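You operate a simulated robot arm through the tools that you are given. There is no shell and no other tool. Be economical: measure what you need, move in short steps, check, and stop when the job is done.

You run a simulated robot arm. Do the job below in one go: nothing can be reset, and whatever is moved stays where it is left.

TASK
Fetch the small carton marked "Washers" from the right half of the high shelf of the grey rack and set it on the brown table. Then take the yellow ring from the brown table and leave it in the grey tray. Then open the lid of the brown carton. The order counts. Set down upright: small carton.
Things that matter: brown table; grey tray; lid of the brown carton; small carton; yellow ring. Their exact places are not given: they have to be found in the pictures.

Only the result counts: the job must be done as asked and must still hold three seconds after the hand-in. Knocking over, shifting, dropping, spilling or breaking anything else fails it. Lids that push on must go on centred and level and be pressed home; caps that screw on are set level and turned clockwise until they are tight.

THE ROBOT
A 7-joint arm with a three-finger gripper on a trunk, on a base that drives. Base frame: it is fixed to the floor where the robot stands at the start and does not move with it; the origin is under the middle of the robot, x ahead of it, y to its left, z up. Lengths are in cm, angles in rad, forces in N, time in s.
With the tool pointing down near the work surface it reaches from about 10 to 90 cm from the robot's upright axis, wherever it stands. Its first joint turns from -2.897 to 2.897 rad. Places, roughly: brown table [-110, 30, 80]; grey tray (17x22x5 cm) [-120, -10, 80]; lid of the brown carton [-130, -40, 90]; yellow ring (6x6x2 cm) [-80, -20, 80]. Payload 2.69 kg.
The tool frame sits at the grasp point between the pads (the TCP): z along the fingers, y along the line on which they close. The tips reach 2.9 cm beyond it. The gripper opens to 12 cm. The gripper's body begins 7.8 cm behind the TCP.
Orientation is that of the tool frame in the base frame, as a unit quaternion [x, y, z, w]. With the fingers straight down and closing along the base's y, the tool's x points along the base's -x, its y along +y and its z along -z.

THE INTERFACE
- The arm moves only by the tool send_rows. Its arguments are lists of equal length, an entry for each row: "dp": the shift along the tool's x, y, z in units of 250 mm (1.0 is 250 mm), a list of three; "rotation": the turn, a rotation vector about the tool's x, y, z in units of 180 degrees (1.0 is 180 degrees), a list of three; "jaw": the opening, from 0 (shut) to 1 (fully open). In form: {"dp": [[tx, ty, tz], ...], "rotation": [[wx, wy, wz], ...], "jaw": [jaw, ...]}. A call has 1 to 12 rows; each row is the pose to reach, as a shift and turn from the pose commanded when the call began, along the tool's axes at that moment. A call with a number of a shift or a turn outside -1 to 1 is refused whole. Rows are played at 5 a second. More than 5 cm and 0.15 rad between two rows, or a gripper value outside its range, and nothing of the call is played. A pose out of reach is approached as far as the arm can. The call stops where the force on the tool passes 40 N (or 10 N more than at its start, if that is more) or the arm is blocked; 0.2 s more then pass. Each finger halts on what it meets, pressing with about 42 N; the grip force reading is that of the motor and also rises with nothing between the fingers. The clock runs only during rows and for 0.2 s after the last one: add rows that repeat a pose to give the fingers time. It gives the time, the measured TCP pose, the force on the tool (base axes), the opening and the grip force at its end, in the units of the frame above (readings bear some noise), with the torque about the TCP (base axes, N m) and any sound that the robot's microphone picked up, and new pictures: "pictures" is both (left out), scene, wrist or none.
- Cameras (640 x 400 px; columns grow to the right, rows downward): "scene" is now at [21.18, -5.47, 124.15]; the picture's right is [-0.61, -0.79, 0.00], its down [0.19, -0.15, -0.97] and it looks along [0.77, -0.59, 0.24] (base axes); focal length 214 px, centre (320, 200). "wrist" rides on the gripper at [6.3, 0, -10.4] in the tool frame; the picture's right is [0.00, 1.00, 0.00], its down [-0.83, 0.00, -0.56] and it looks along [-0.56, 0.00, 0.83] (tool axes); focal length 275 px, centre (320, 200).
- lift_body(by): slides the trunk up (or, below 0, down) by that many cm; the arm and the scene camera ride with it, the base frame stays. It gives what a move gives, with no picture.
- roll_base(legs): drives the robot by 1 to 6 legs, each [ahead, left, turn to the left] in cm, cm and rad, along the robot's own axes; the way and the turn of a leg run together, so that a leg with both is an arc; at most 150 cm and 3.142 rad a leg. The arm and the cameras ride along, it lands a little off, and it stops where it bumps. It gives what a move gives, and a new picture of the scene camera.
- aim_head(pan, tilt): turns the head with the scene camera to pan (to the left, within 1.501 rad either way) and tilt (down, from -0.506 to 1.204), counted from straight ahead of the robot. It gives what a move gives, and a new picture of the scene camera.
- pixel_to_xyz(camera, pixels): there is no depth. For up to 12 entries [column, row, z] of the newest picture of that camera ("zoom" is the newest enlarged one), the place [x, y] in the base frame at which the ray of that pixel passes the height z, good to about 0.2 cm, but the place of the scene camera against the robot may be out by one fixed shift of up to 1.2 cm in any direction. It takes no simulated time.
- close_up(camera, box): a new picture of the part [left, top, right, bottom] of that camera's present view, enlarged. It takes no simulated time.
- close_job(): hands the job in; it is judged then, once.

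Keep the steps short. Do not move on a guess: measure, check each grasp and each placing, and mend mistakes. In all there are 110 turns and 260 pictures (those below and enlarged ones count). Leave the gripper open and the arm clear of the work at the hand-in unless told otherwise, and finish with a single line.

The tools are called after "Emit:" as a command line: name --argument value ..., lists and objects as JSON in quotes. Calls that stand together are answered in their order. send_rows: Moves the arm, as the interface text tells. Its arguments: {"type":"object","properties":{"dp":{"type":"array"},"rotation":{"type":"array"},"jaw":{"type":"array"},"pictures":{"type":"string","enum":["both","scene","wrist","none"]}},"required":["dp","rotation","jaw"]} The other tools are called the same way: lift_body (by) slides the trunk up or down; roll_base (legs) drives the base; aim_head (pan, tilt) turns the head that bears the scene camera; pixel_to_xyz (camera, pixels) gives the place at which the rays of pixels pass given heights; close_up (camera, box) takes an enlarged picture of a part of a camera's view; close_job () hands the job in.

At the start:

```text
time: 0.0
tcp_pos: [25.77, 33.23, 99.94]
ee_rot: [0.0, 1.0, 0.002, -0.001]
wrist_force: [-0.1, 0.1, 0.8]
ft_torque: [-0.03, 0.0, -0.03]
grip_width: 12.0
finger_force: 0.1
trunk travel left (down, up): [-41.6, 19.7]
robot x, y, heading: [-0.03, 0.1, -0.0]
head pan, tilt: [-0.656, -0.243]
```

scene: 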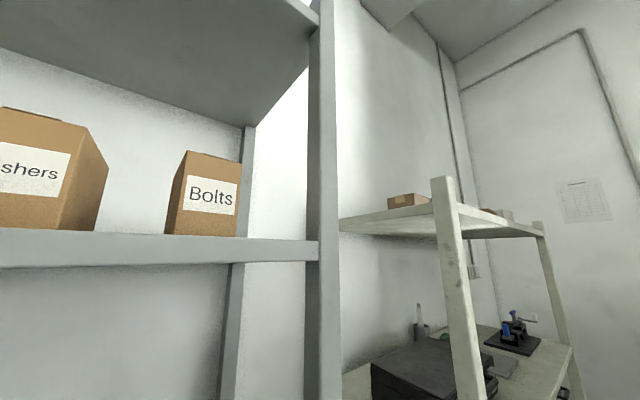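
wrist: 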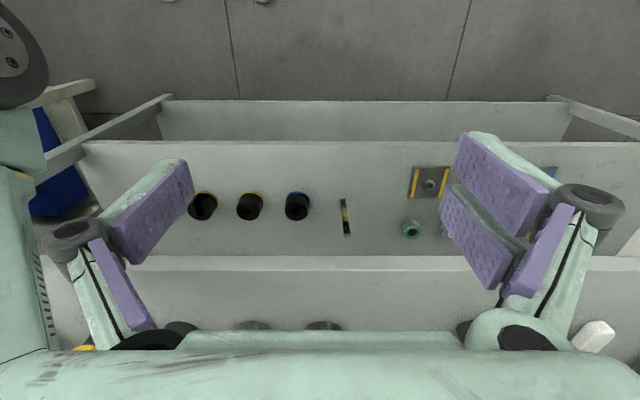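

The scene picture shows the rack's high shelf with a carton marked "…shers" at the left edge. I turn the head to see the whole shelf.

Emit:
aim_head --pan 0.0 --tilt -0.1

```text
time: 1.0
tcp_pos: [25.91, 33.34, 99.82]
ee_rot: [0.001, 1.0, 0.001, -0.001]
wrist_force: [0.8, 0.5, 0.7]
ft_torque: [0.0, 0.02, 0.01]
grip_width: 11.99
finger_force: 0.0
trunk travel left (down, up): [-41.6, 19.7]
robot x, y, heading: [-0.05, 0.08, 0.001]
head pan, tilt: [0.0, -0.099]
```

scene: 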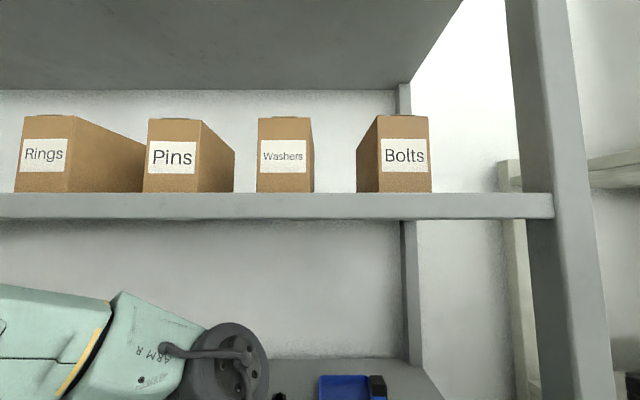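

The shelf top seems above the camera. I lift the trunk to see onto it and triangulate.

Emit:
lift_body --by 19

Emit:
aim_head --pan 0.0 --tilt 0.1

Emit:
close_up --camera "scene" --box '[160, 60, 480, 260]'

```text
time: 2.4
tcp_pos: [26.32, 29.73, 103.83]
ee_rot: [-0.056, 0.996, -0.04, 0.052]
wrist_force: [0.3, 0.8, -0.1]
ft_torque: [0.03, 0.04, 0.02]
grip_width: 11.97
finger_force: 0.1
trunk travel left (down, up): [-51.6, 9.7]
robot x, y, heading: [-0.19, -0.12, -0.005]
head pan, tilt: [0.0, -0.099]
stopped: the arm was blocked; the commanded pose is now the measured one
```

```text
time: 3.1
tcp_pos: [25.91, 29.8, 103.87]
ee_rot: [-0.059, 0.996, -0.038, 0.051]
wrist_force: [0.9, 0.5, 0.3]
ft_torque: [-0.02, 0.01, 0.01]
grip_width: 11.98
finger_force: 0.1
trunk travel left (down, up): [-51.6, 9.7]
robot x, y, heading: [-0.21, 0.03, -0.008]
head pan, tilt: [0.0, 0.099]
```

scene: 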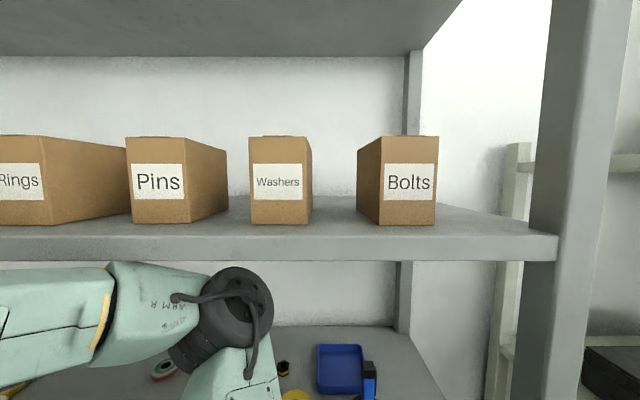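

```text
2.00 times, centred on (320, 160) of scene
```

zoom: 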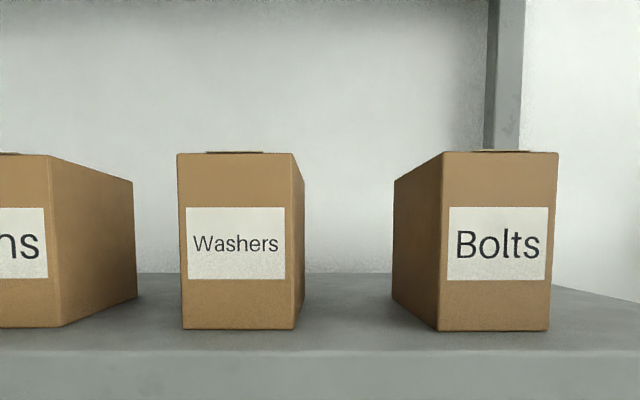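

The lift was blocked: the arm bumped under the high shelf. I go back down, then drive away before lifting.

Emit:
lift_body --by -8

Emit:
roll_base --legs '[[-30, 0, 0]]'

```text
time: 4.3
tcp_pos: [25.07, 29.76, 96.37]
ee_rot: [-0.06, 0.996, -0.036, 0.061]
wrist_force: [0.1, -0.9, 0.5]
ft_torque: [-0.01, 0.04, 0.03]
grip_width: 11.99
finger_force: 0.1
trunk travel left (down, up): [-43.6, 17.7]
robot x, y, heading: [-0.05, -0.31, -0.008]
head pan, tilt: [0.0, 0.099]
```

```text
time: 6.3
tcp_pos: [-4.65, 29.88, 96.28]
ee_rot: [-0.06, 0.996, -0.035, 0.061]
wrist_force: [0.4, -0.3, -0.4]
ft_torque: [-0.01, -0.05, -0.01]
grip_width: 12.01
finger_force: 0.0
trunk travel left (down, up): [-43.6, 17.7]
robot x, y, heading: [-30.24, -0.05, 0.002]
head pan, tilt: [0.0, 0.099]
```

scene: 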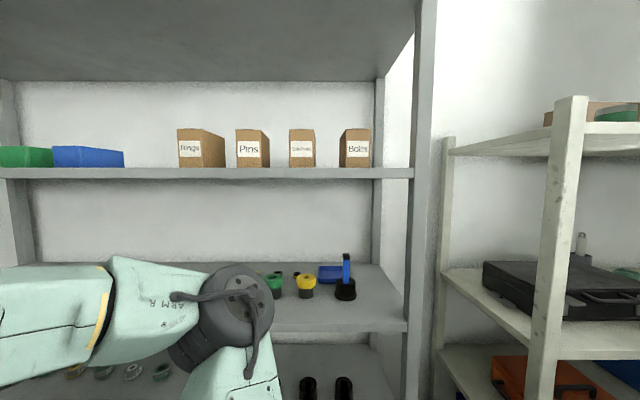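

The way is clear; I lift the trunk to get a view over the shelf.

Emit:
lift_body --by 17

Emit:
aim_head --pan 0.0 --tilt 0.2

Emit:
close_up --camera "scene" --box '[240, 80, 400, 180]'

```text
time: 8.3
tcp_pos: [-4.69, 29.78, 113.27]
ee_rot: [-0.06, 0.996, -0.036, 0.06]
wrist_force: [-0.5, -0.3, 0.0]
ft_torque: [0.04, -0.01, 0.01]
grip_width: 11.98
finger_force: 0.1
trunk travel left (down, up): [-60.6, 0.7]
robot x, y, heading: [-30.12, -0.39, -0.006]
head pan, tilt: [0.0, 0.099]
```

```text
time: 8.9
tcp_pos: [-4.64, 29.89, 113.24]
ee_rot: [-0.059, 0.996, -0.036, 0.061]
wrist_force: [-0.3, 0.0, -0.1]
ft_torque: [0.03, 0.02, -0.02]
grip_width: 12.0
finger_force: 0.1
trunk travel left (down, up): [-60.6, 0.7]
robot x, y, heading: [-30.34, 0.07, -0.001]
head pan, tilt: [0.0, 0.201]
```

scene: 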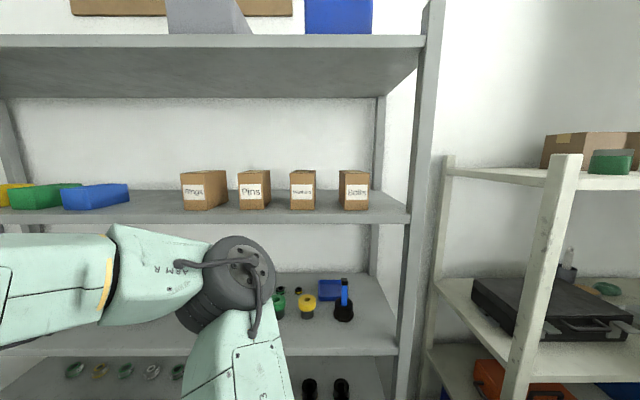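

```text
4.00 times, centred on (320, 130) of scene
```

zoom: 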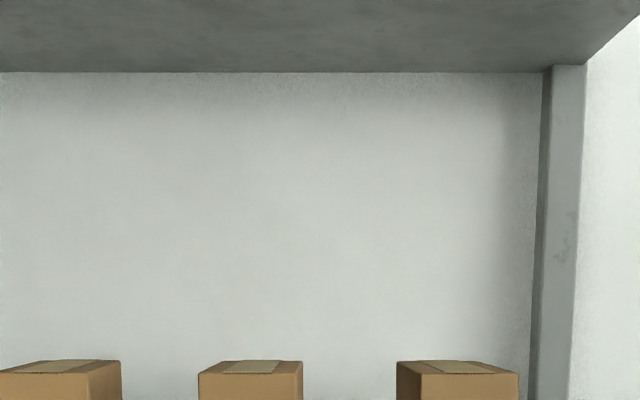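

Emit:
close_up --camera "scene" --box '[240, 140, 400, 240]'

Emit:
pixel_to_xyz --camera "scene" --pixels '[[291, 208, 127], [291, 208, 129], [291, 208, 131], [315, 208, 129], [410, 220, 129], [291, 175, 138]]'

```text
4.00 times, centred on (320, 190) of scene
```

zoom: 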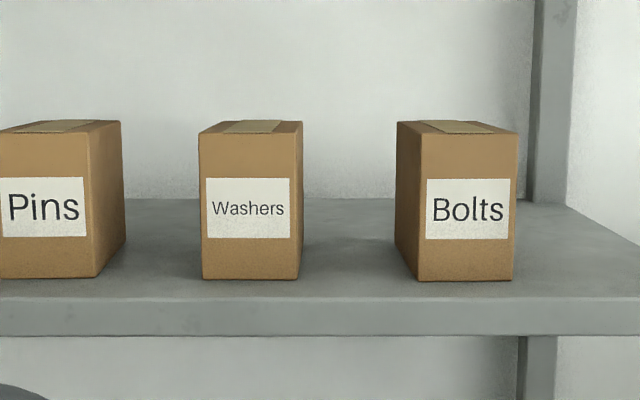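

```text
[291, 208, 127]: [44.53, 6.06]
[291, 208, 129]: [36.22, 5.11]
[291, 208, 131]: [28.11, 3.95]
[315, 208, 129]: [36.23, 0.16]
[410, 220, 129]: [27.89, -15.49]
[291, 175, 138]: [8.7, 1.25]
```

The carton "Washers" sits in the zoom at columns 200–302, base row 279, top row 133 (front). I measure it for likely shelf heights; meanwhile I begin tilting the tool forward 45°.

Emit:
pixel_to_xyz --camera "zoom" --pixels '[[202, 279, 129], [298, 279, 129], [202, 279, 129.5], [202, 279, 128.5], [250, 297, 129], [198, 134, 137], [302, 134, 137], [198, 134, 138], [100, 277, 129], [416, 281, 129], [302, 121, 138], [395, 260, 129]]'

Emit:
send_rows --dp '[[-0.07, 0, -0.1], [-0.13, 0, -0.2], [-0.2, 0, -0.3], [-0.27, 0, -0.4], [-0.34, 0, -0.5], [-0.4, 0, -0.6], [-0.4, 0, -0.6]]' --rotation '[[-0.0011, -0.035, 0.0075], [-0.0022, -0.07, 0.015], [-0.0033, -0.105, 0.0224], [-0.0045, -0.14, 0.03], [-0.0056, -0.175, 0.0373], [-0.0067, -0.2101, 0.0448], [-0.0067, -0.2101, 0.0448]]' --jaw '[1, 1, 1, 1, 1, 1, 1]'

```text
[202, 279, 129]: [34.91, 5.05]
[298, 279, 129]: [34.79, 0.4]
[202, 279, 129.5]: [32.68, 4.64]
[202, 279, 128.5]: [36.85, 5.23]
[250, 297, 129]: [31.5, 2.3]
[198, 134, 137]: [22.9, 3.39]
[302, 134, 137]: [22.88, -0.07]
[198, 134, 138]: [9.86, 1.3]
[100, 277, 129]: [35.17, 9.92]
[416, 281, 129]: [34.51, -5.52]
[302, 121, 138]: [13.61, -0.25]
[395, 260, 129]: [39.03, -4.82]
```

```text
time: 10.5
tcp_pos: [18.63, 29.06, 113.2]
ee_rot: [-0.01, 0.928, 0.024, 0.373]
wrist_force: [-0.2, 0.0, 0.4]
ft_torque: [0.01, 0.02, -0.03]
grip_width: 12.02
finger_force: 0.1
out of reach, approached as far as the arm can: row 1, 2, 3, 4, 5, 6, 7
trunk travel left (down, up): [-60.6, 0.7]
robot x, y, heading: [-30.05, 0.1, -0.003]
head pan, tilt: [0.0, 0.201]
```

scene: 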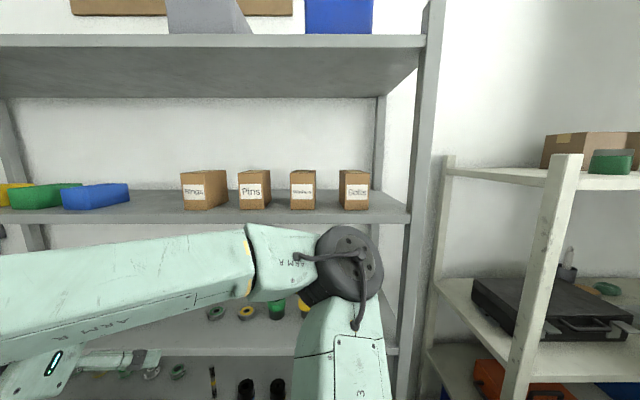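
wrist: 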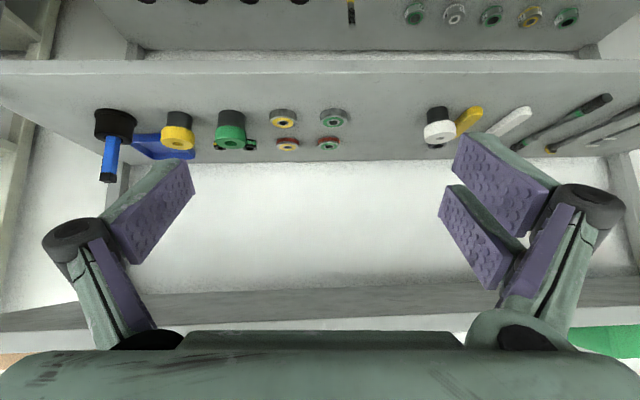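

The arm could not rise in that spot. It now stands 49 ahead and 29 left of the robot. I move the tool back nearer to the robot and inward, then up.

Emit:
send_rows --dp '[[0.03, -0.1, -0.1], [0.06, -0.2, -0.2], [0.09, -0.3, -0.3], [0.12, -0.4, -0.4], [0.15, -0.5, -0.5], [0.18, -0.6, -0.6], [0.18, -0.6, -0.6]]' --rotation '[[0, 0, 0], [0, 0, 0], [0, 0, 0], [0, 0, 0], [0, 0, 0], [0, 0, 0], [0, 0, 0]]' --jaw '[1, 1, 1, 1, 1, 1, 1]'

```text
time: 12.1
tcp_pos: [10.94, 10.99, 116.66]
ee_rot: [-0.003, 0.932, 0.013, 0.363]
wrist_force: [-0.5, 0.2, 0.1]
ft_torque: [-0.01, 0.04, 0.0]
grip_width: 12.0
finger_force: 0.0
out of reach, approached as far as the arm can: row 1, 2, 3, 4, 5, 6, 7
trunk travel left (down, up): [-60.6, 0.7]
robot x, y, heading: [-29.83, -0.1, 0.001]
head pan, tilt: [0.0, 0.201]
```

scene: 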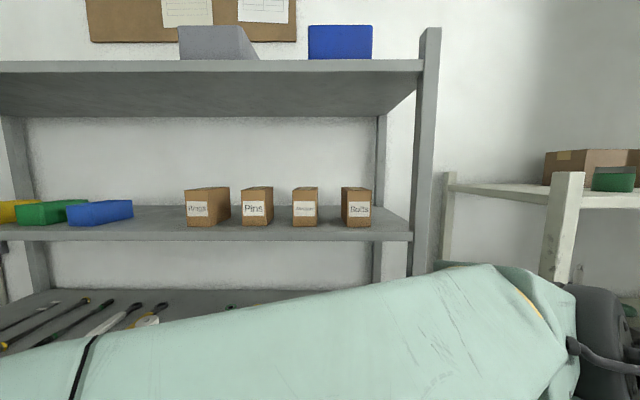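
wrist: 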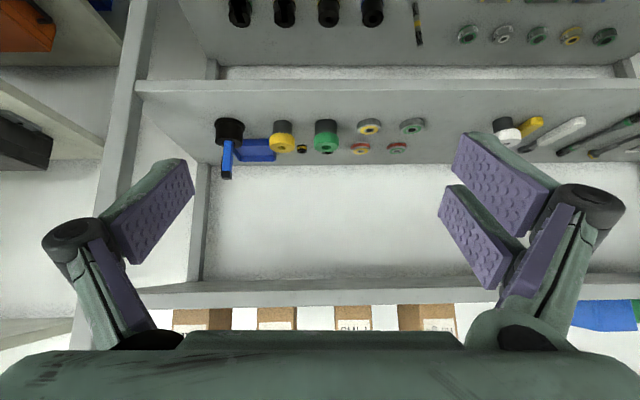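

The arm again stopped short, and the forearm sits close under the camera. I look down to understand the arm's posture.

Emit:
aim_head --pan 0.0 --tilt 0.9

```text
time: 13.2
tcp_pos: [10.94, 11.2, 116.67]
ee_rot: [-0.003, 0.932, 0.015, 0.363]
wrist_force: [-0.1, -0.1, 0.0]
ft_torque: [0.0, 0.01, 0.0]
grip_width: 12.01
finger_force: 0.0
trunk travel left (down, up): [-60.6, 0.7]
robot x, y, heading: [-30.06, 0.11, -0.003]
head pan, tilt: [0.0, 0.901]
```

scene: 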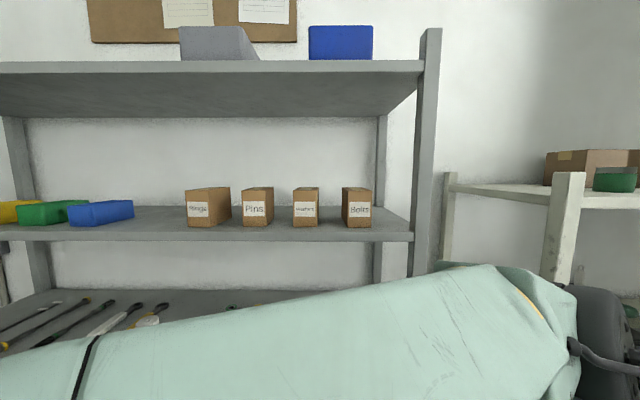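

The head is propped on the forearm (tilt 0.9 has no effect). I move the tool out along its own axis to free the head; this also tells me which pose counts as "commanded".

Emit:
send_rows --dp '[[0, 0, 0.13], [0, 0, 0.26], [0, 0, 0.39], [0, 0, 0.5]]' --rotation '[[0, 0, 0], [0, 0, 0], [0, 0, 0], [0, 0, 0]]' --jaw '[1, 1, 1, 1]' --pictures "scene"

```text
time: 14.2
tcp_pos: [19.27, 12.08, 108.63]
ee_rot: [-0.01, 0.928, 0.024, 0.372]
wrist_force: [0.1, -0.2, 0.5]
ft_torque: [-0.02, 0.02, 0.01]
grip_width: 11.98
finger_force: 0.3
out of reach, approached as far as the arm can: row 4
trunk travel left (down, up): [-60.6, 0.7]
robot x, y, heading: [-30.3, -0.15, -0.006]
head pan, tilt: [0.0, 0.901]
```

scene: 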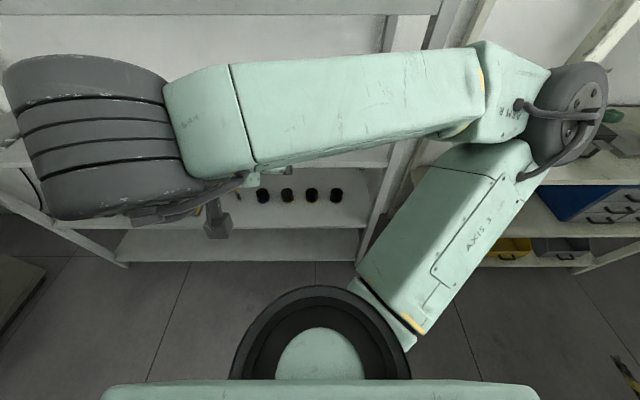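

Now the arm's posture is clear: shoulder is under the camera, so the tool needs to be farther out than 45 cm ahead of the shoulder to reach high. Before backing up, I check what lies behind by panning the head left and right.

Emit:
aim_head --pan 1.5 --tilt 0.7

Emit:
aim_head --pan -1.5 --tilt 0.7

```text
time: 15.8
tcp_pos: [19.16, 12.22, 108.66]
ee_rot: [-0.009, 0.928, 0.023, 0.371]
wrist_force: [0.1, 0.2, -1.2]
ft_torque: [0.0, 0.05, 0.02]
grip_width: 12.02
finger_force: 0.0
trunk travel left (down, up): [-60.6, 0.7]
robot x, y, heading: [-30.1, -0.37, -0.004]
head pan, tilt: [1.499, 0.7]
```

scene: 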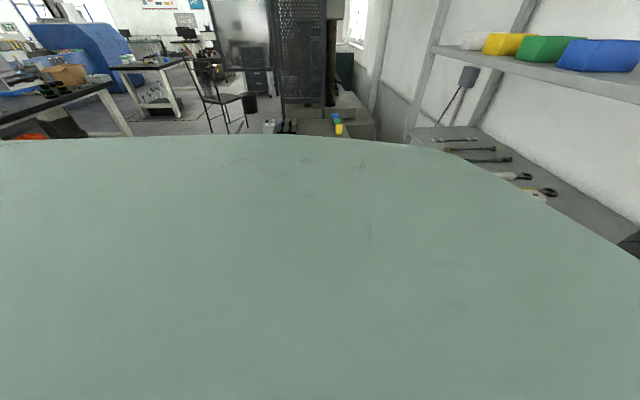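

```text
time: 18.4
tcp_pos: [19.21, 12.1, 108.6]
ee_rot: [-0.01, 0.928, 0.023, 0.371]
wrist_force: [-0.6, -0.5, 0.0]
ft_torque: [0.01, 0.0, 0.01]
grip_width: 11.99
finger_force: 0.1
trunk travel left (down, up): [-60.6, 0.7]
robot x, y, heading: [-29.97, -0.05, 0.001]
head pan, tilt: [-1.499, 0.7]
```

scene: 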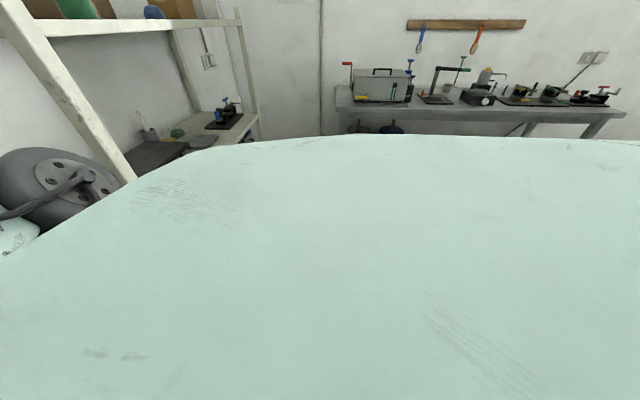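

Both sides are free, but the robot's own top hides what is directly behind. The limit seems to be a wrist joint, so I test rolling the tool about its own axis toward "camera on top".

Emit:
send_rows --dp '[[0, 0, 0], [0, 0, 0], [0, 0, 0], [0, 0, 0], [0, 0, 0], [0, 0, 0]]' --rotation '[[0, 0, 0.045], [0, 0, 0.09], [0, 0, 0.135], [0, 0, 0.18], [0, 0, 0.225], [0, 0, 0.27]]' --jaw '[1, 1, 1, 1, 1, 1]' --pictures "none"

Emit:
aim_head --pan 0.0 --tilt 0.8

```text
time: 19.8
tcp_pos: [19.28, 11.99, 108.71]
ee_rot: [0.375, 0.849, 0.174, 0.33]
wrist_force: [0.0, -0.5, 0.1]
ft_torque: [0.01, 0.01, -0.03]
grip_width: 11.98
finger_force: 0.0
trunk travel left (down, up): [-60.6, 0.7]
robot x, y, heading: [-30.21, -0.31, -0.008]
head pan, tilt: [-1.499, 0.7]
```

```text
time: 21.4
tcp_pos: [19.28, 12.03, 108.61]
ee_rot: [0.374, 0.849, 0.173, 0.329]
wrist_force: [0.2, 0.2, 0.4]
ft_torque: [-0.02, -0.01, 0.01]
grip_width: 12.0
finger_force: 0.0
trunk travel left (down, up): [-60.6, 0.7]
robot x, y, heading: [-29.73, -0.18, -0.005]
head pan, tilt: [0.0, 0.799]
```

scene: 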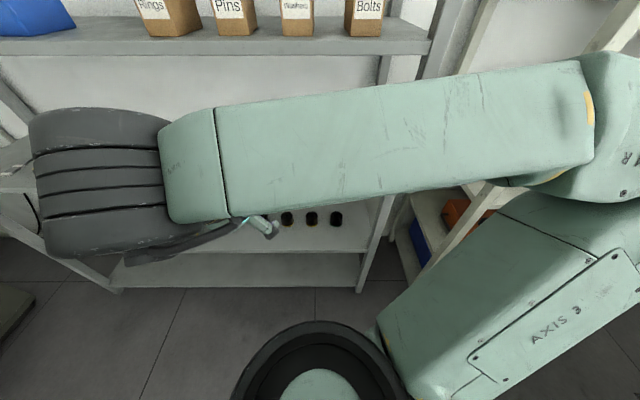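

No limit met. I continue the roll.

Emit:
send_rows --dp '[[0, 0, 0], [0, 0, 0], [0, 0, 0], [0, 0, 0], [0, 0, 0], [0, 0, 0], [0, 0, 0], [0, 0, 0]]' --rotation '[[0, 0, 0.047], [0, 0, 0.094], [0, 0, 0.141], [0, 0, 0.188], [0, 0, 0.235], [0, 0, 0.282], [0, 0, 0.329], [0, 0, 0.37]]' --jaw '[1, 1, 1, 1, 1, 1, 1, 1]' --pictures "none"

Emit:
send_rows --dp '[[0, 0, 0], [0, 0, 0], [0, 0, 0], [0, 0, 0], [0, 0, 0], [0, 0, 0], [0, 0, 0], [0, 0, 0]]' --rotation '[[0, 0, 0.047], [0, 0, 0.094], [0, 0, 0.141], [0, 0, 0.188], [0, 0, 0.235], [0, 0, 0.282], [0, 0, 0.329], [0, 0, 0.36]]' --jaw '[1, 1, 1, 1, 1, 1, 1, 1]'

```text
time: 23.2
tcp_pos: [19.24, 12.23, 108.64]
ee_rot: [0.779, 0.504, 0.327, 0.18]
wrist_force: [0.3, -0.2, 0.1]
ft_torque: [0.03, 0.0, -0.01]
grip_width: 11.98
finger_force: 0.1
trunk travel left (down, up): [-60.6, 0.7]
robot x, y, heading: [-29.91, -0.17, 0.0]
head pan, tilt: [0.0, 0.799]
```

```text
time: 25.0
tcp_pos: [19.31, 12.13, 108.66]
ee_rot: [0.928, 0.007, 0.372, -0.023]
wrist_force: [-1.3, -0.6, 0.4]
ft_torque: [-0.06, 0.02, -0.01]
grip_width: 12.0
finger_force: 0.1
trunk travel left (down, up): [-60.6, 0.7]
robot x, y, heading: [-30.02, 0.07, -0.007]
head pan, tilt: [0.0, 0.799]
```

scene: 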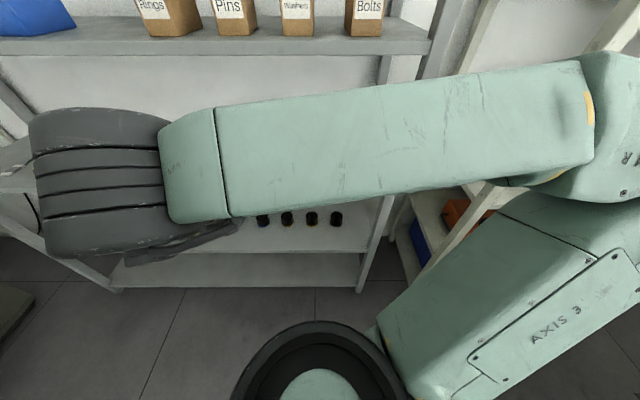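
wrist: 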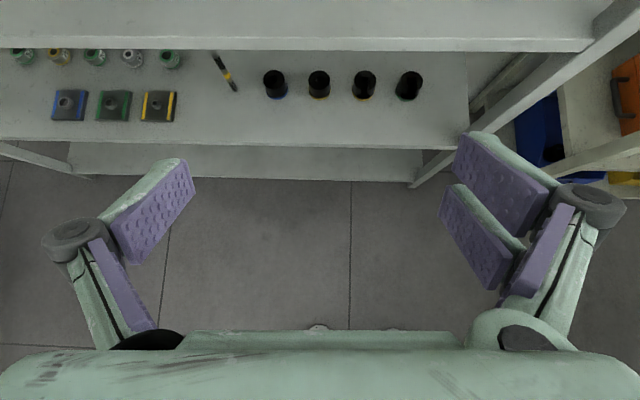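

The camera is now above the hand and no limit was reported. I raise the tool to about (25, 6, 137) while levelling it to ~25° down pitch.

Emit:
send_rows --dp '[[0.12, 0.03, -0.085], [0.24, 0.06, -0.17], [0.36, 0.09, -0.255], [0.48, 0.12, -0.34], [0.6, 0.15, -0.425], [0.72, 0.18, -0.51], [0.84, 0.21, -0.595], [0.96, 0.24, -0.68], [0.96, 0.24, -0.68]]' --rotation '[[0, 0.0132, 0], [0, 0.0265, 0], [0, 0.04, 0], [0, 0.053, 0], [0, 0.066, 0], [0, 0.08, 0], [0, 0.093, 0], [0, 0.106, 0], [0, 0.106, 0]]' --jaw '[1, 1, 1, 1, 1, 1, 1, 1, 1]'

```text
time: 27.0
tcp_pos: [24.99, 5.4, 137.39]
ee_rot: [0.853, 0.005, 0.522, -0.024]
wrist_force: [-0.4, -0.3, 0.7]
ft_torque: [0.01, 0.01, -0.02]
grip_width: 11.98
finger_force: 0.0
trunk travel left (down, up): [-60.6, 0.7]
robot x, y, heading: [-30.22, 0.24, -0.006]
head pan, tilt: [0.0, 0.799]
```

scene: 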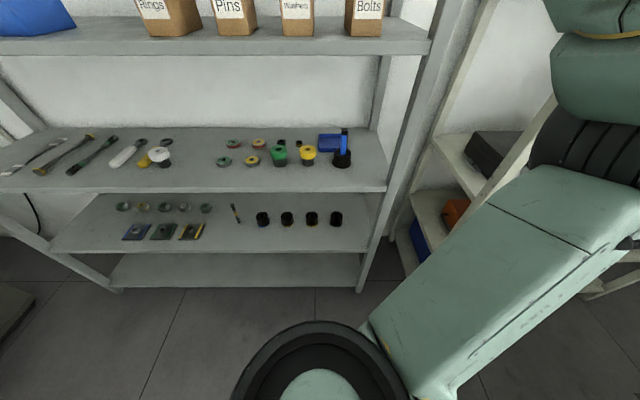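
wrist: 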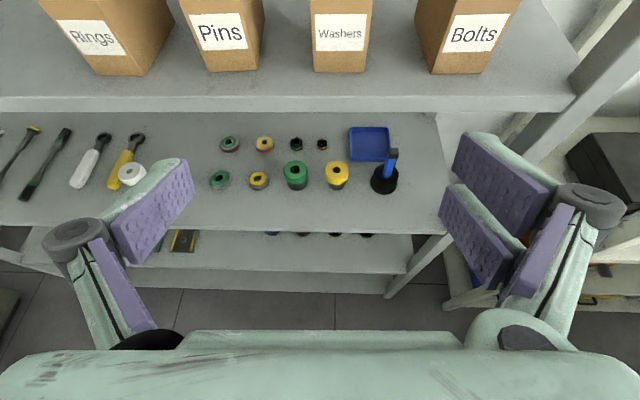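

The tool is up in front of the cartons. "Washers" is at wrist columns 313–366, base row ~72. I measure with the wrist camera.

Emit:
close_up --camera "wrist" --box '[240, 0, 440, 125]'

Emit:
pixel_to_xyz --camera "wrist" --pixels '[[313, 71, 128], [366, 73, 128], [313, 71, 129], [366, 73, 129], [313, 71, 130], [366, 73, 130], [340, 98, 129], [430, 71, 129], [261, 70, 129]]'

```text
3.20 times, centred on (340, 62) of wrist
```

zoom: 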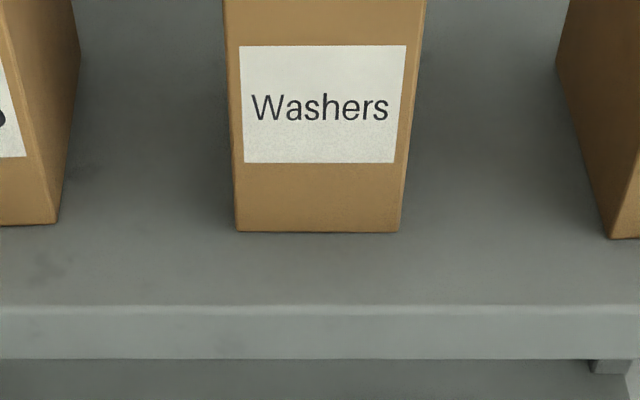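

```text
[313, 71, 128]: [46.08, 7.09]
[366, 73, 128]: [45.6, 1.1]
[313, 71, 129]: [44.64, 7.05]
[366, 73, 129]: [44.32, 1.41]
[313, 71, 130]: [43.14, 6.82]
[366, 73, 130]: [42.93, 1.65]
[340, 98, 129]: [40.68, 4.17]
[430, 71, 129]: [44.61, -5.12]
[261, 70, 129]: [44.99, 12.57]
```

The two cameras disagree about range unless the shelf is lower than 129, so I triangulate with the wrist camera alone: raise 8 cm and straighten the small yaw.

Emit:
send_rows --dp '[[0.142, 0, -0.073], [0.285, 0, -0.146], [0.285, 0, -0.146], [0.285, 0, -0.146]]' --rotation '[[-0.0074, 0, -0.0026], [-0.0147, 0, -0.0052], [-0.0147, 0, -0.0052], [-0.0147, 0, -0.0052]]' --jaw '[1, 1, 1, 1]' --pictures "wrist"

Emit:
close_up --camera "wrist" --box '[240, 0, 440, 125]'

```text
time: 28.0
tcp_pos: [27.18, 2.29, 141.29]
ee_rot: [0.853, 0.001, 0.521, -0.002]
wrist_force: [0.9, 0.5, 0.0]
ft_torque: [-0.01, 0.0, -0.02]
grip_width: 12.01
finger_force: 0.0
out of reach, approached as far as the arm can: row 1, 2, 3, 4
trunk travel left (down, up): [-60.6, 0.7]
robot x, y, heading: [-29.83, -0.39, -0.003]
head pan, tilt: [0.0, 0.799]
```

wrist: 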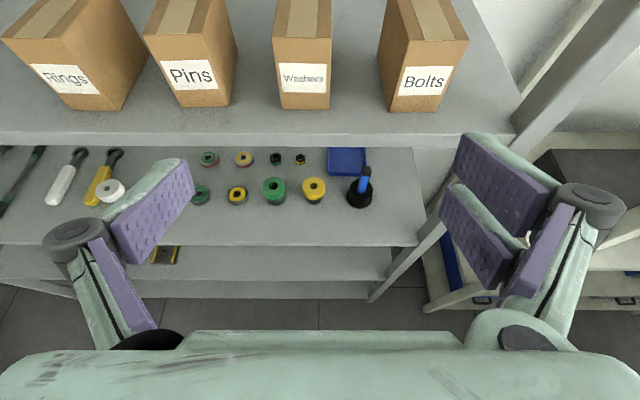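

```text
3.20 times, centred on (340, 62) of wrist
```

zoom: 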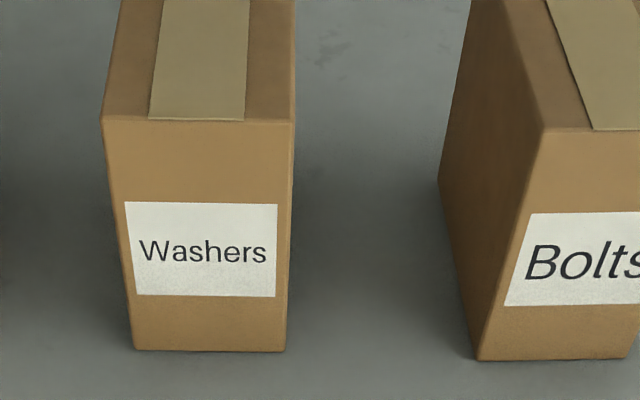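

Emit:
pixel_to_xyz --camera "zoom" --pixels '[[134, 350, 125], [285, 352, 125], [134, 350, 127], [285, 352, 127], [134, 350, 129], [285, 352, 129], [103, 121, 133], [294, 122, 133], [103, 121, 135], [294, 122, 135], [103, 121, 137], [476, 360, 125]]'

```text
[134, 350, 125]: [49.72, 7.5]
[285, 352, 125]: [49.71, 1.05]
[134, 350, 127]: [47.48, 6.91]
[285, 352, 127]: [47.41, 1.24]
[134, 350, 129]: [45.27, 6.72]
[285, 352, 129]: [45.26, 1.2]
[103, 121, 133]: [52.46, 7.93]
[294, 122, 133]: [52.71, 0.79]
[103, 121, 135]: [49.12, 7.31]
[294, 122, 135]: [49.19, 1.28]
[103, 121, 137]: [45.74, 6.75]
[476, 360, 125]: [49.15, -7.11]
```

Range is still uncertain by about 1 cm. I move forward 11 cm (still in front of and above the cartons) for a better baseline.

Emit:
send_rows --dp '[[0.067, -0.025, 0.13], [0.133, -0.05, 0.26], [0.2, -0.076, 0.39], [0.2, -0.076, 0.39]]' --rotation '[[0, 0, 0], [0, 0, 0], [0, 0, 0], [0, 0, 0]]' --jaw '[1, 1, 1, 1]'

Emit:
close_up --camera "wrist" --box '[220, 80, 420, 205]'

```text
time: 29.0
tcp_pos: [38.14, 4.2, 141.26]
ee_rot: [0.853, 0.0, 0.521, 0.0]
wrist_force: [0.0, 0.9, -0.6]
ft_torque: [-0.01, -0.02, 0.0]
grip_width: 11.99
finger_force: 0.1
trunk travel left (down, up): [-60.6, 0.7]
robot x, y, heading: [-30.21, -0.17, -0.003]
head pan, tilt: [0.0, 0.799]
```

scene: 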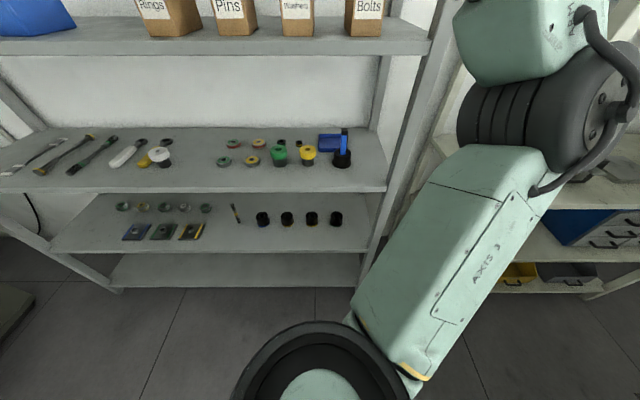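
wrist: 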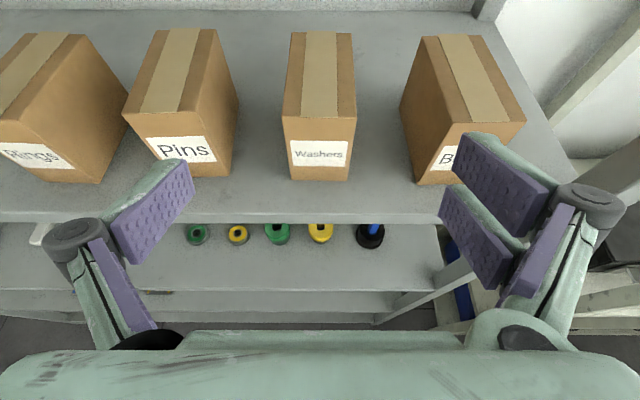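

```text
3.20 times, centred on (320, 142) of wrist
```

zoom: 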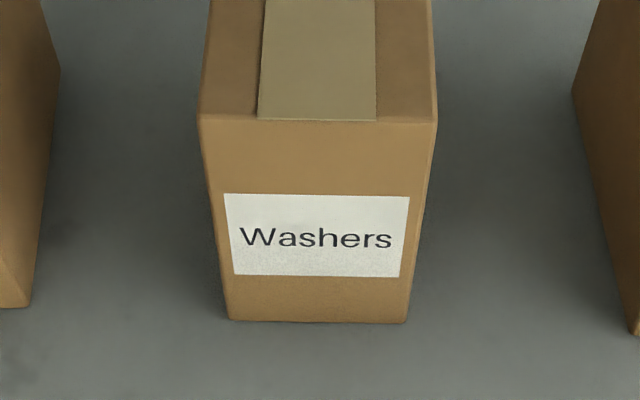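

Emit:
pixel_to_xyz --camera "zoom" --pixels '[[229, 319, 124], [229, 319, 126], [229, 319, 128], [407, 322, 126], [198, 117, 134], [198, 117, 136], [438, 123, 134], [30, 305, 126], [632, 333, 126]]'

Emit:
pixel_to_xyz --camera "wrist" --pixels '[[291, 33, 135], [351, 34, 135], [282, 117, 135], [357, 119, 135], [340, 215, 126]]'

```text
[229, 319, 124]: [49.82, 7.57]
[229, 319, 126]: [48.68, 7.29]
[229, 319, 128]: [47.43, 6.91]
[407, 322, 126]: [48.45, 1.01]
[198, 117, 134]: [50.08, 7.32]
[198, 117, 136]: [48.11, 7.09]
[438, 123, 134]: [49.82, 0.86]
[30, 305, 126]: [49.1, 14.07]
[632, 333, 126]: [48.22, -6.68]
```

```text
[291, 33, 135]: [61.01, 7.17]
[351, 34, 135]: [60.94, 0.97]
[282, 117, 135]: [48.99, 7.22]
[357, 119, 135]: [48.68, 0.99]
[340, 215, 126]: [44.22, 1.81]
```

Solved: carton front at x≈48.8, depth to 61, y 1.0–7.2 (centre 4.1), shelf top z≈126, top 135. I advance along the tool axis to TCP (53, 4.1, 131.5) with open fingers.

Emit:
send_rows --dp '[[-0.016, 0.001, 0.142], [-0.031, 0.002, 0.284], [-0.047, 0.003, 0.425], [-0.062, 0.004, 0.567], [-0.078, 0.004, 0.709], [-0.078, 0.004, 0.709]]' --rotation '[[0, 0, 0], [0, 0, 0], [0, 0, 0], [0, 0, 0], [0, 0, 0], [0, 0, 0]]' --jaw '[1, 1, 1, 1, 1, 1]'

```text
time: 30.4
tcp_pos: [53.03, 4.02, 131.31]
ee_rot: [0.853, -0.001, 0.522, 0.0]
wrist_force: [-0.2, 0.2, 0.0]
ft_torque: [-0.03, -0.01, 0.0]
grip_width: 11.99
finger_force: 0.0
trunk travel left (down, up): [-60.6, 0.7]
robot x, y, heading: [-30.05, 0.06, -0.002]
head pan, tilt: [0.0, 0.799]
```

scene: 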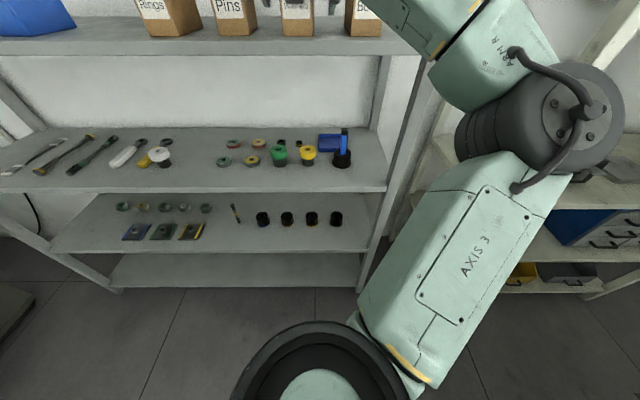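
wrist: 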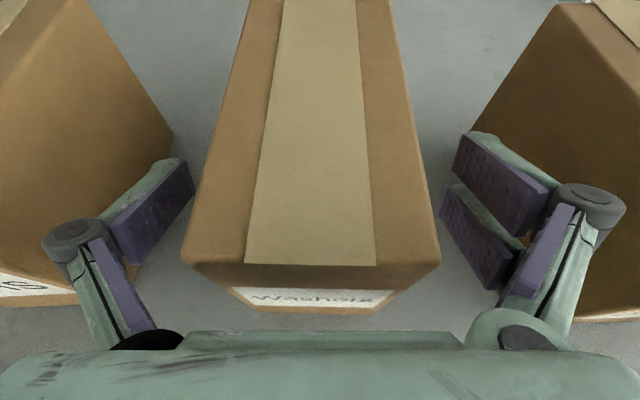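

The carton lies centred between the fingers. I close.

Emit:
send_rows --dp '[[0, 0, 0], [0, 0, 0], [0, 0, 0], [0, 0, 0], [0, 0, 0], [0, 0, 0]]' --rotation '[[0, 0, 0], [0, 0, 0], [0, 0, 0], [0, 0, 0], [0, 0, 0], [0, 0, 0]]' --jaw '[0.6, 0.5, 0.4, 0.3, 0.3, 0.3]' --pictures "wrist"

```text
time: 31.8
tcp_pos: [52.94, 3.94, 131.37]
ee_rot: [0.853, 0.0, 0.522, 0.0]
wrist_force: [0.1, 1.5, 0.3]
ft_torque: [0.22, -0.25, 0.15]
grip_width: 6.41
finger_force: 30.8
trunk travel left (down, up): [-60.6, 0.7]
robot x, y, heading: [-29.81, -0.16, 0.001]
head pan, tilt: [0.0, 0.799]
```

wrist: 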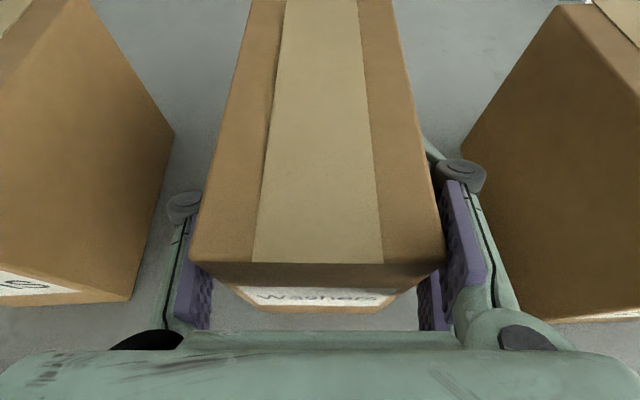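

Gripped at 6.4 cm. I lift 4 cm straight up.

Emit:
send_rows --dp '[[0.036, 0, -0.018], [0.071, 0, -0.036], [0.107, 0, -0.055], [0.142, 0, -0.073], [0.142, 0, -0.073]]' --rotation '[[0, 0, 0], [0, 0, 0], [0, 0, 0], [0, 0, 0], [0, 0, 0]]' --jaw '[0.2, 0.2, 0.2, 0.2, 0.2]' --pictures "wrist"

```text
time: 33.0
tcp_pos: [53.06, 3.87, 135.3]
ee_rot: [0.854, 0.001, 0.521, -0.001]
wrist_force: [0.5, -0.6, -4.6]
ft_torque: [0.0, 0.07, -0.02]
grip_width: 6.15
finger_force: 41.9
trunk travel left (down, up): [-60.6, 0.7]
robot x, y, heading: [-30.05, -0.08, -0.007]
head pan, tilt: [0.0, 0.799]
```

wrist: 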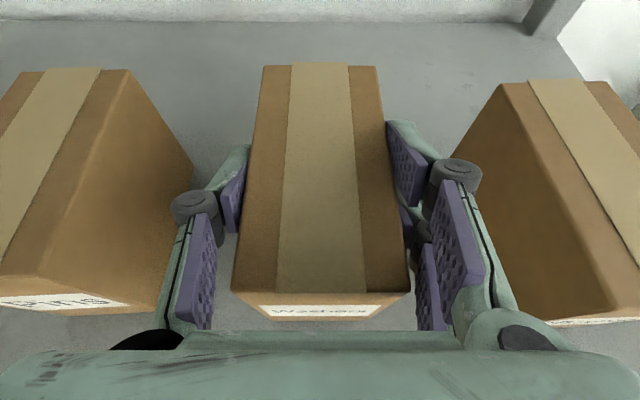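

Suspicious: the carton looks as far away as its neighbours, so it may have slipped. I measure its top width at both assumed heights.

Emit:
pixel_to_xyz --camera "wrist" --pixels '[[264, 66, 135], [376, 66, 135], [264, 66, 139], [376, 66, 139], [233, 291, 135], [410, 291, 135], [233, 291, 139], [410, 291, 139]]'

Emit:
aim_head --pan 0 --tilt 0.2

```text
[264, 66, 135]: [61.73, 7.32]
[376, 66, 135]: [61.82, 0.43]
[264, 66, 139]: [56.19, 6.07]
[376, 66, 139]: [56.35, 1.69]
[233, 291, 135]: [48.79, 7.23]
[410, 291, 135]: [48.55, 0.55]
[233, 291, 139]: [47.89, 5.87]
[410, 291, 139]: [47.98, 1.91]
```

```text
time: 34.0
tcp_pos: [52.97, 3.93, 135.34]
ee_rot: [0.853, 0.0, 0.521, -0.001]
wrist_force: [0.0, 0.1, -5.3]
ft_torque: [0.0, 0.07, 0.01]
grip_width: 6.16
finger_force: 41.9
trunk travel left (down, up): [-60.6, 0.7]
robot x, y, heading: [-30.23, 0.03, -0.004]
head pan, tilt: [0.0, 0.201]
```

scene: 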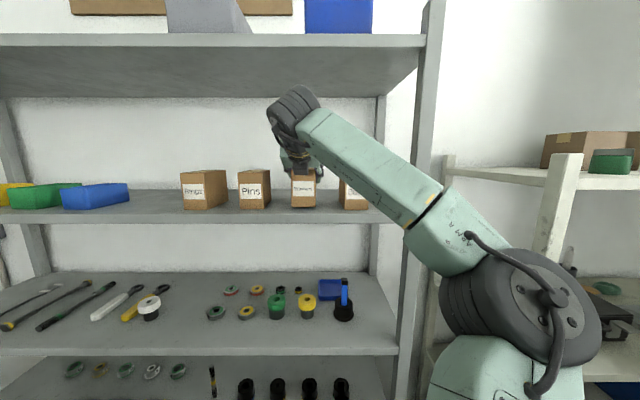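

Emit:
close_up --camera "scene" --box '[240, 140, 400, 240]'

```text
4.00 times, centred on (320, 190) of scene
```

zoom: 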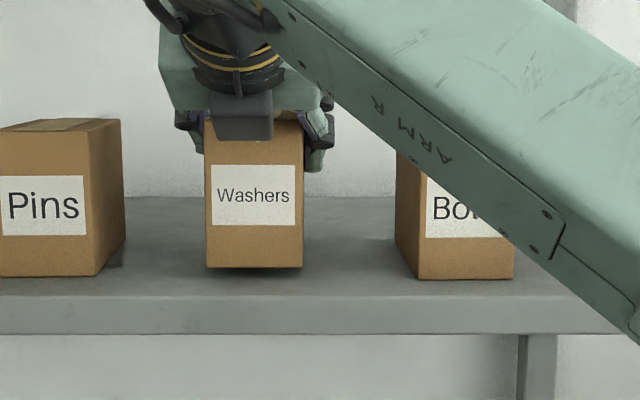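

The carton slipped in the first moments (the fingers were still closing), and now hangs ~0.8 cm up, held near its top. I set it back, open, go lower and regrip longer before lifting.

Emit:
send_rows --dp '[[-0.015, 0, 0.007], [-0.03, 0, 0.0155], [-0.03, 0, 0.0155], [-0.03, 0, 0.0155], [-0.03, 0, 0.0155]]' --rotation '[[0, 0, 0], [0, 0, 0], [0, 0, 0], [0, 0, 0], [0, 0, 0]]' --jaw '[0.2, 0.2, 0.2, 0.2, 0.2]' --pictures "none"

Emit:
close_up --camera "scene" --box '[240, 140, 400, 240]'

```text
time: 35.2
tcp_pos: [53.01, 3.91, 134.6]
ee_rot: [0.853, 0.0, 0.522, 0.0]
wrist_force: [5.6, 1.1, 9.1]
ft_torque: [-0.33, 0.26, 0.11]
grip_width: 6.18
finger_force: 41.9
trunk travel left (down, up): [-60.6, 0.7]
robot x, y, heading: [-29.92, -0.01, -0.004]
head pan, tilt: [0.0, 0.201]
```

```text
4.00 times, centred on (320, 190) of scene
```

zoom: 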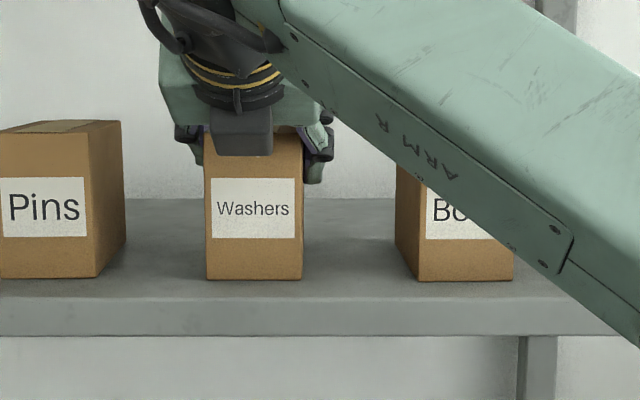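

It stands on the shelf again (force up). I open, go 4 cm lower and 1 cm deeper.

Emit:
send_rows --dp '[[0, 0, 0], [0, 0, 0], [0, 0, 0], [-0.04, 0, 0.036], [-0.08, 0, 0.072], [-0.124, 0, 0.108], [-0.124, 0, 0.108]]' --rotation '[[0, 0, 0], [0, 0, 0], [0, 0, 0], [0, 0, 0], [0, 0, 0], [0, 0, 0], [0, 0, 0]]' --jaw '[0.6, 0.75, 0.75, 0.75, 0.75, 0.75, 0.75]' --pictures "wrist"

Emit:
send_rows --dp '[[0, 0, 0], [0, 0, 0], [0, 0, 0], [0, 0, 0], [0, 0, 0], [0, 0, 0], [0, 0, 0], [0, 0, 0], [0, 0, 0]]' --rotation '[[0, 0, 0], [0, 0, 0], [0, 0, 0], [0, 0, 0], [0, 0, 0], [0, 0, 0], [0, 0, 0], [0, 0, 0], [0, 0, 0]]' --jaw '[0.6, 0.5, 0.4, 0.3, 0.2, 0.1, 0.1, 0.1, 0.1]' --pictures "wrist"

```text
time: 36.8
tcp_pos: [54.01, 3.69, 130.6]
ee_rot: [0.854, 0.0, 0.52, -0.001]
wrist_force: [-0.4, -0.5, 0.3]
ft_torque: [0.03, -0.02, 0.01]
grip_width: 9.05
finger_force: 0.4
trunk travel left (down, up): [-60.6, 0.7]
robot x, y, heading: [-30.01, -0.24, -0.004]
head pan, tilt: [0.0, 0.201]
```

wrist: 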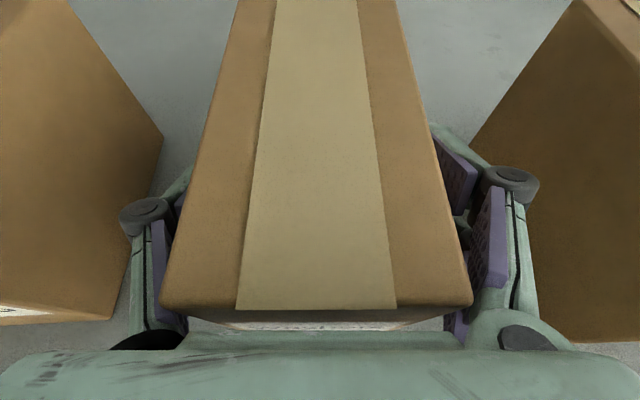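

```text
time: 38.8
tcp_pos: [53.99, 3.84, 130.68]
ee_rot: [0.854, -0.001, 0.521, 0.0]
wrist_force: [-0.4, -1.0, 1.0]
ft_torque: [0.12, -0.24, -0.12]
grip_width: 8.18
finger_force: 41.4
trunk travel left (down, up): [-60.6, 0.7]
robot x, y, heading: [-29.92, 0.0, -0.006]
head pan, tilt: [0.0, 0.201]
```

wrist: 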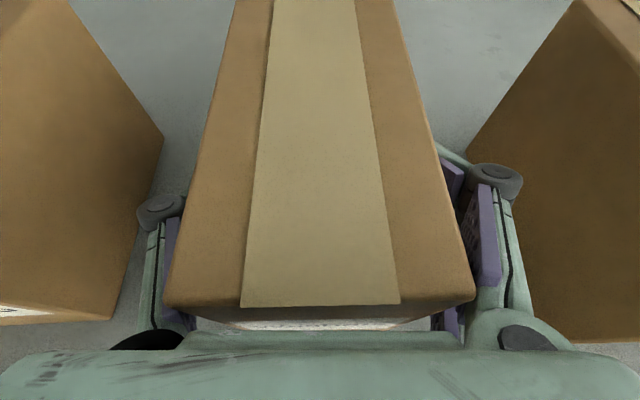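

The opening stops at 8.2 with the carton only 6.2 wide: the finger linkage near the palm hits the carton's top front corners because I am too deep. I open, back out 2.5 cm and regrip with the pads only.

Emit:
send_rows --dp '[[0, 0, 0], [0, 0, 0], [0, 0, 0], [-0.009, 0, -0.052], [-0.017, 0, -0.104], [-0.017, 0, -0.104]]' --rotation '[[0, 0, 0], [0, 0, 0], [0, 0, 0], [0, 0, 0], [0, 0, 0], [0, 0, 0]]' --jaw '[0.8, 0.8, 0.8, 0.8, 0.8, 0.8]' --pictures "none"

Emit:
send_rows --dp '[[0, 0, 0], [0, 0, 0], [0, 0, 0], [0, 0, 0], [0, 0, 0], [0, 0, 0], [0, 0, 0], [0, 0, 0], [0, 0, 0], [0, 0, 0]]' --rotation '[[0, 0, 0], [0, 0, 0], [0, 0, 0], [0, 0, 0], [0, 0, 0], [0, 0, 0], [0, 0, 0], [0, 0, 0], [0, 0, 0], [0, 0, 0]]' --jaw '[0.7, 0.6, 0.5, 0.4, 0.3, 0.2, 0.2, 0.2, 0.2, 0.2]' --pictures "wrist"

Emit:
close_up --camera "scene" --box '[240, 140, 400, 240]'

```text
time: 40.2
tcp_pos: [51.36, 3.89, 131.45]
ee_rot: [0.854, 0.001, 0.521, -0.001]
wrist_force: [-0.2, 0.2, 0.0]
ft_torque: [0.0, -0.01, -0.02]
grip_width: 9.58
finger_force: 0.1
trunk travel left (down, up): [-60.6, 0.7]
robot x, y, heading: [-30.1, 0.17, -0.005]
head pan, tilt: [0.0, 0.201]
```

```text
time: 42.4
tcp_pos: [51.35, 3.95, 131.57]
ee_rot: [0.853, 0.0, 0.522, -0.001]
wrist_force: [0.3, 1.3, 1.7]
ft_torque: [-0.07, -0.03, 0.13]
grip_width: 6.16
finger_force: 42.0
trunk travel left (down, up): [-60.6, 0.7]
robot x, y, heading: [-30.18, 0.03, -0.006]
head pan, tilt: [0.0, 0.201]
```

wrist: 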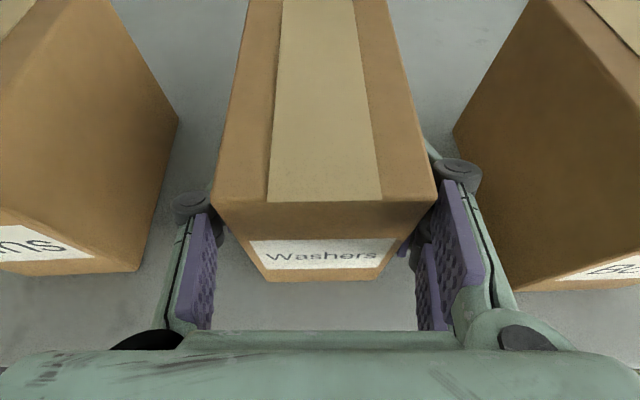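

```text
4.00 times, centred on (320, 190) of scene
```

zoom: 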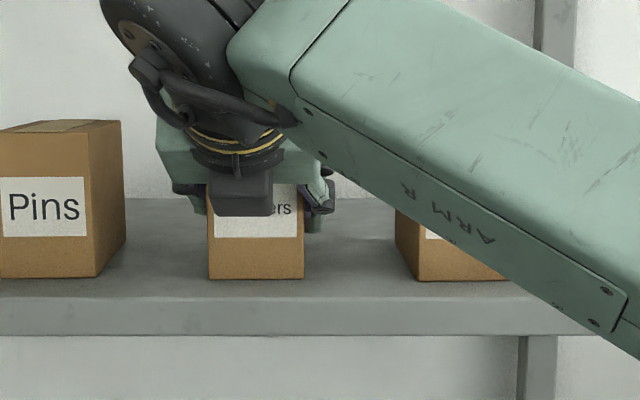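

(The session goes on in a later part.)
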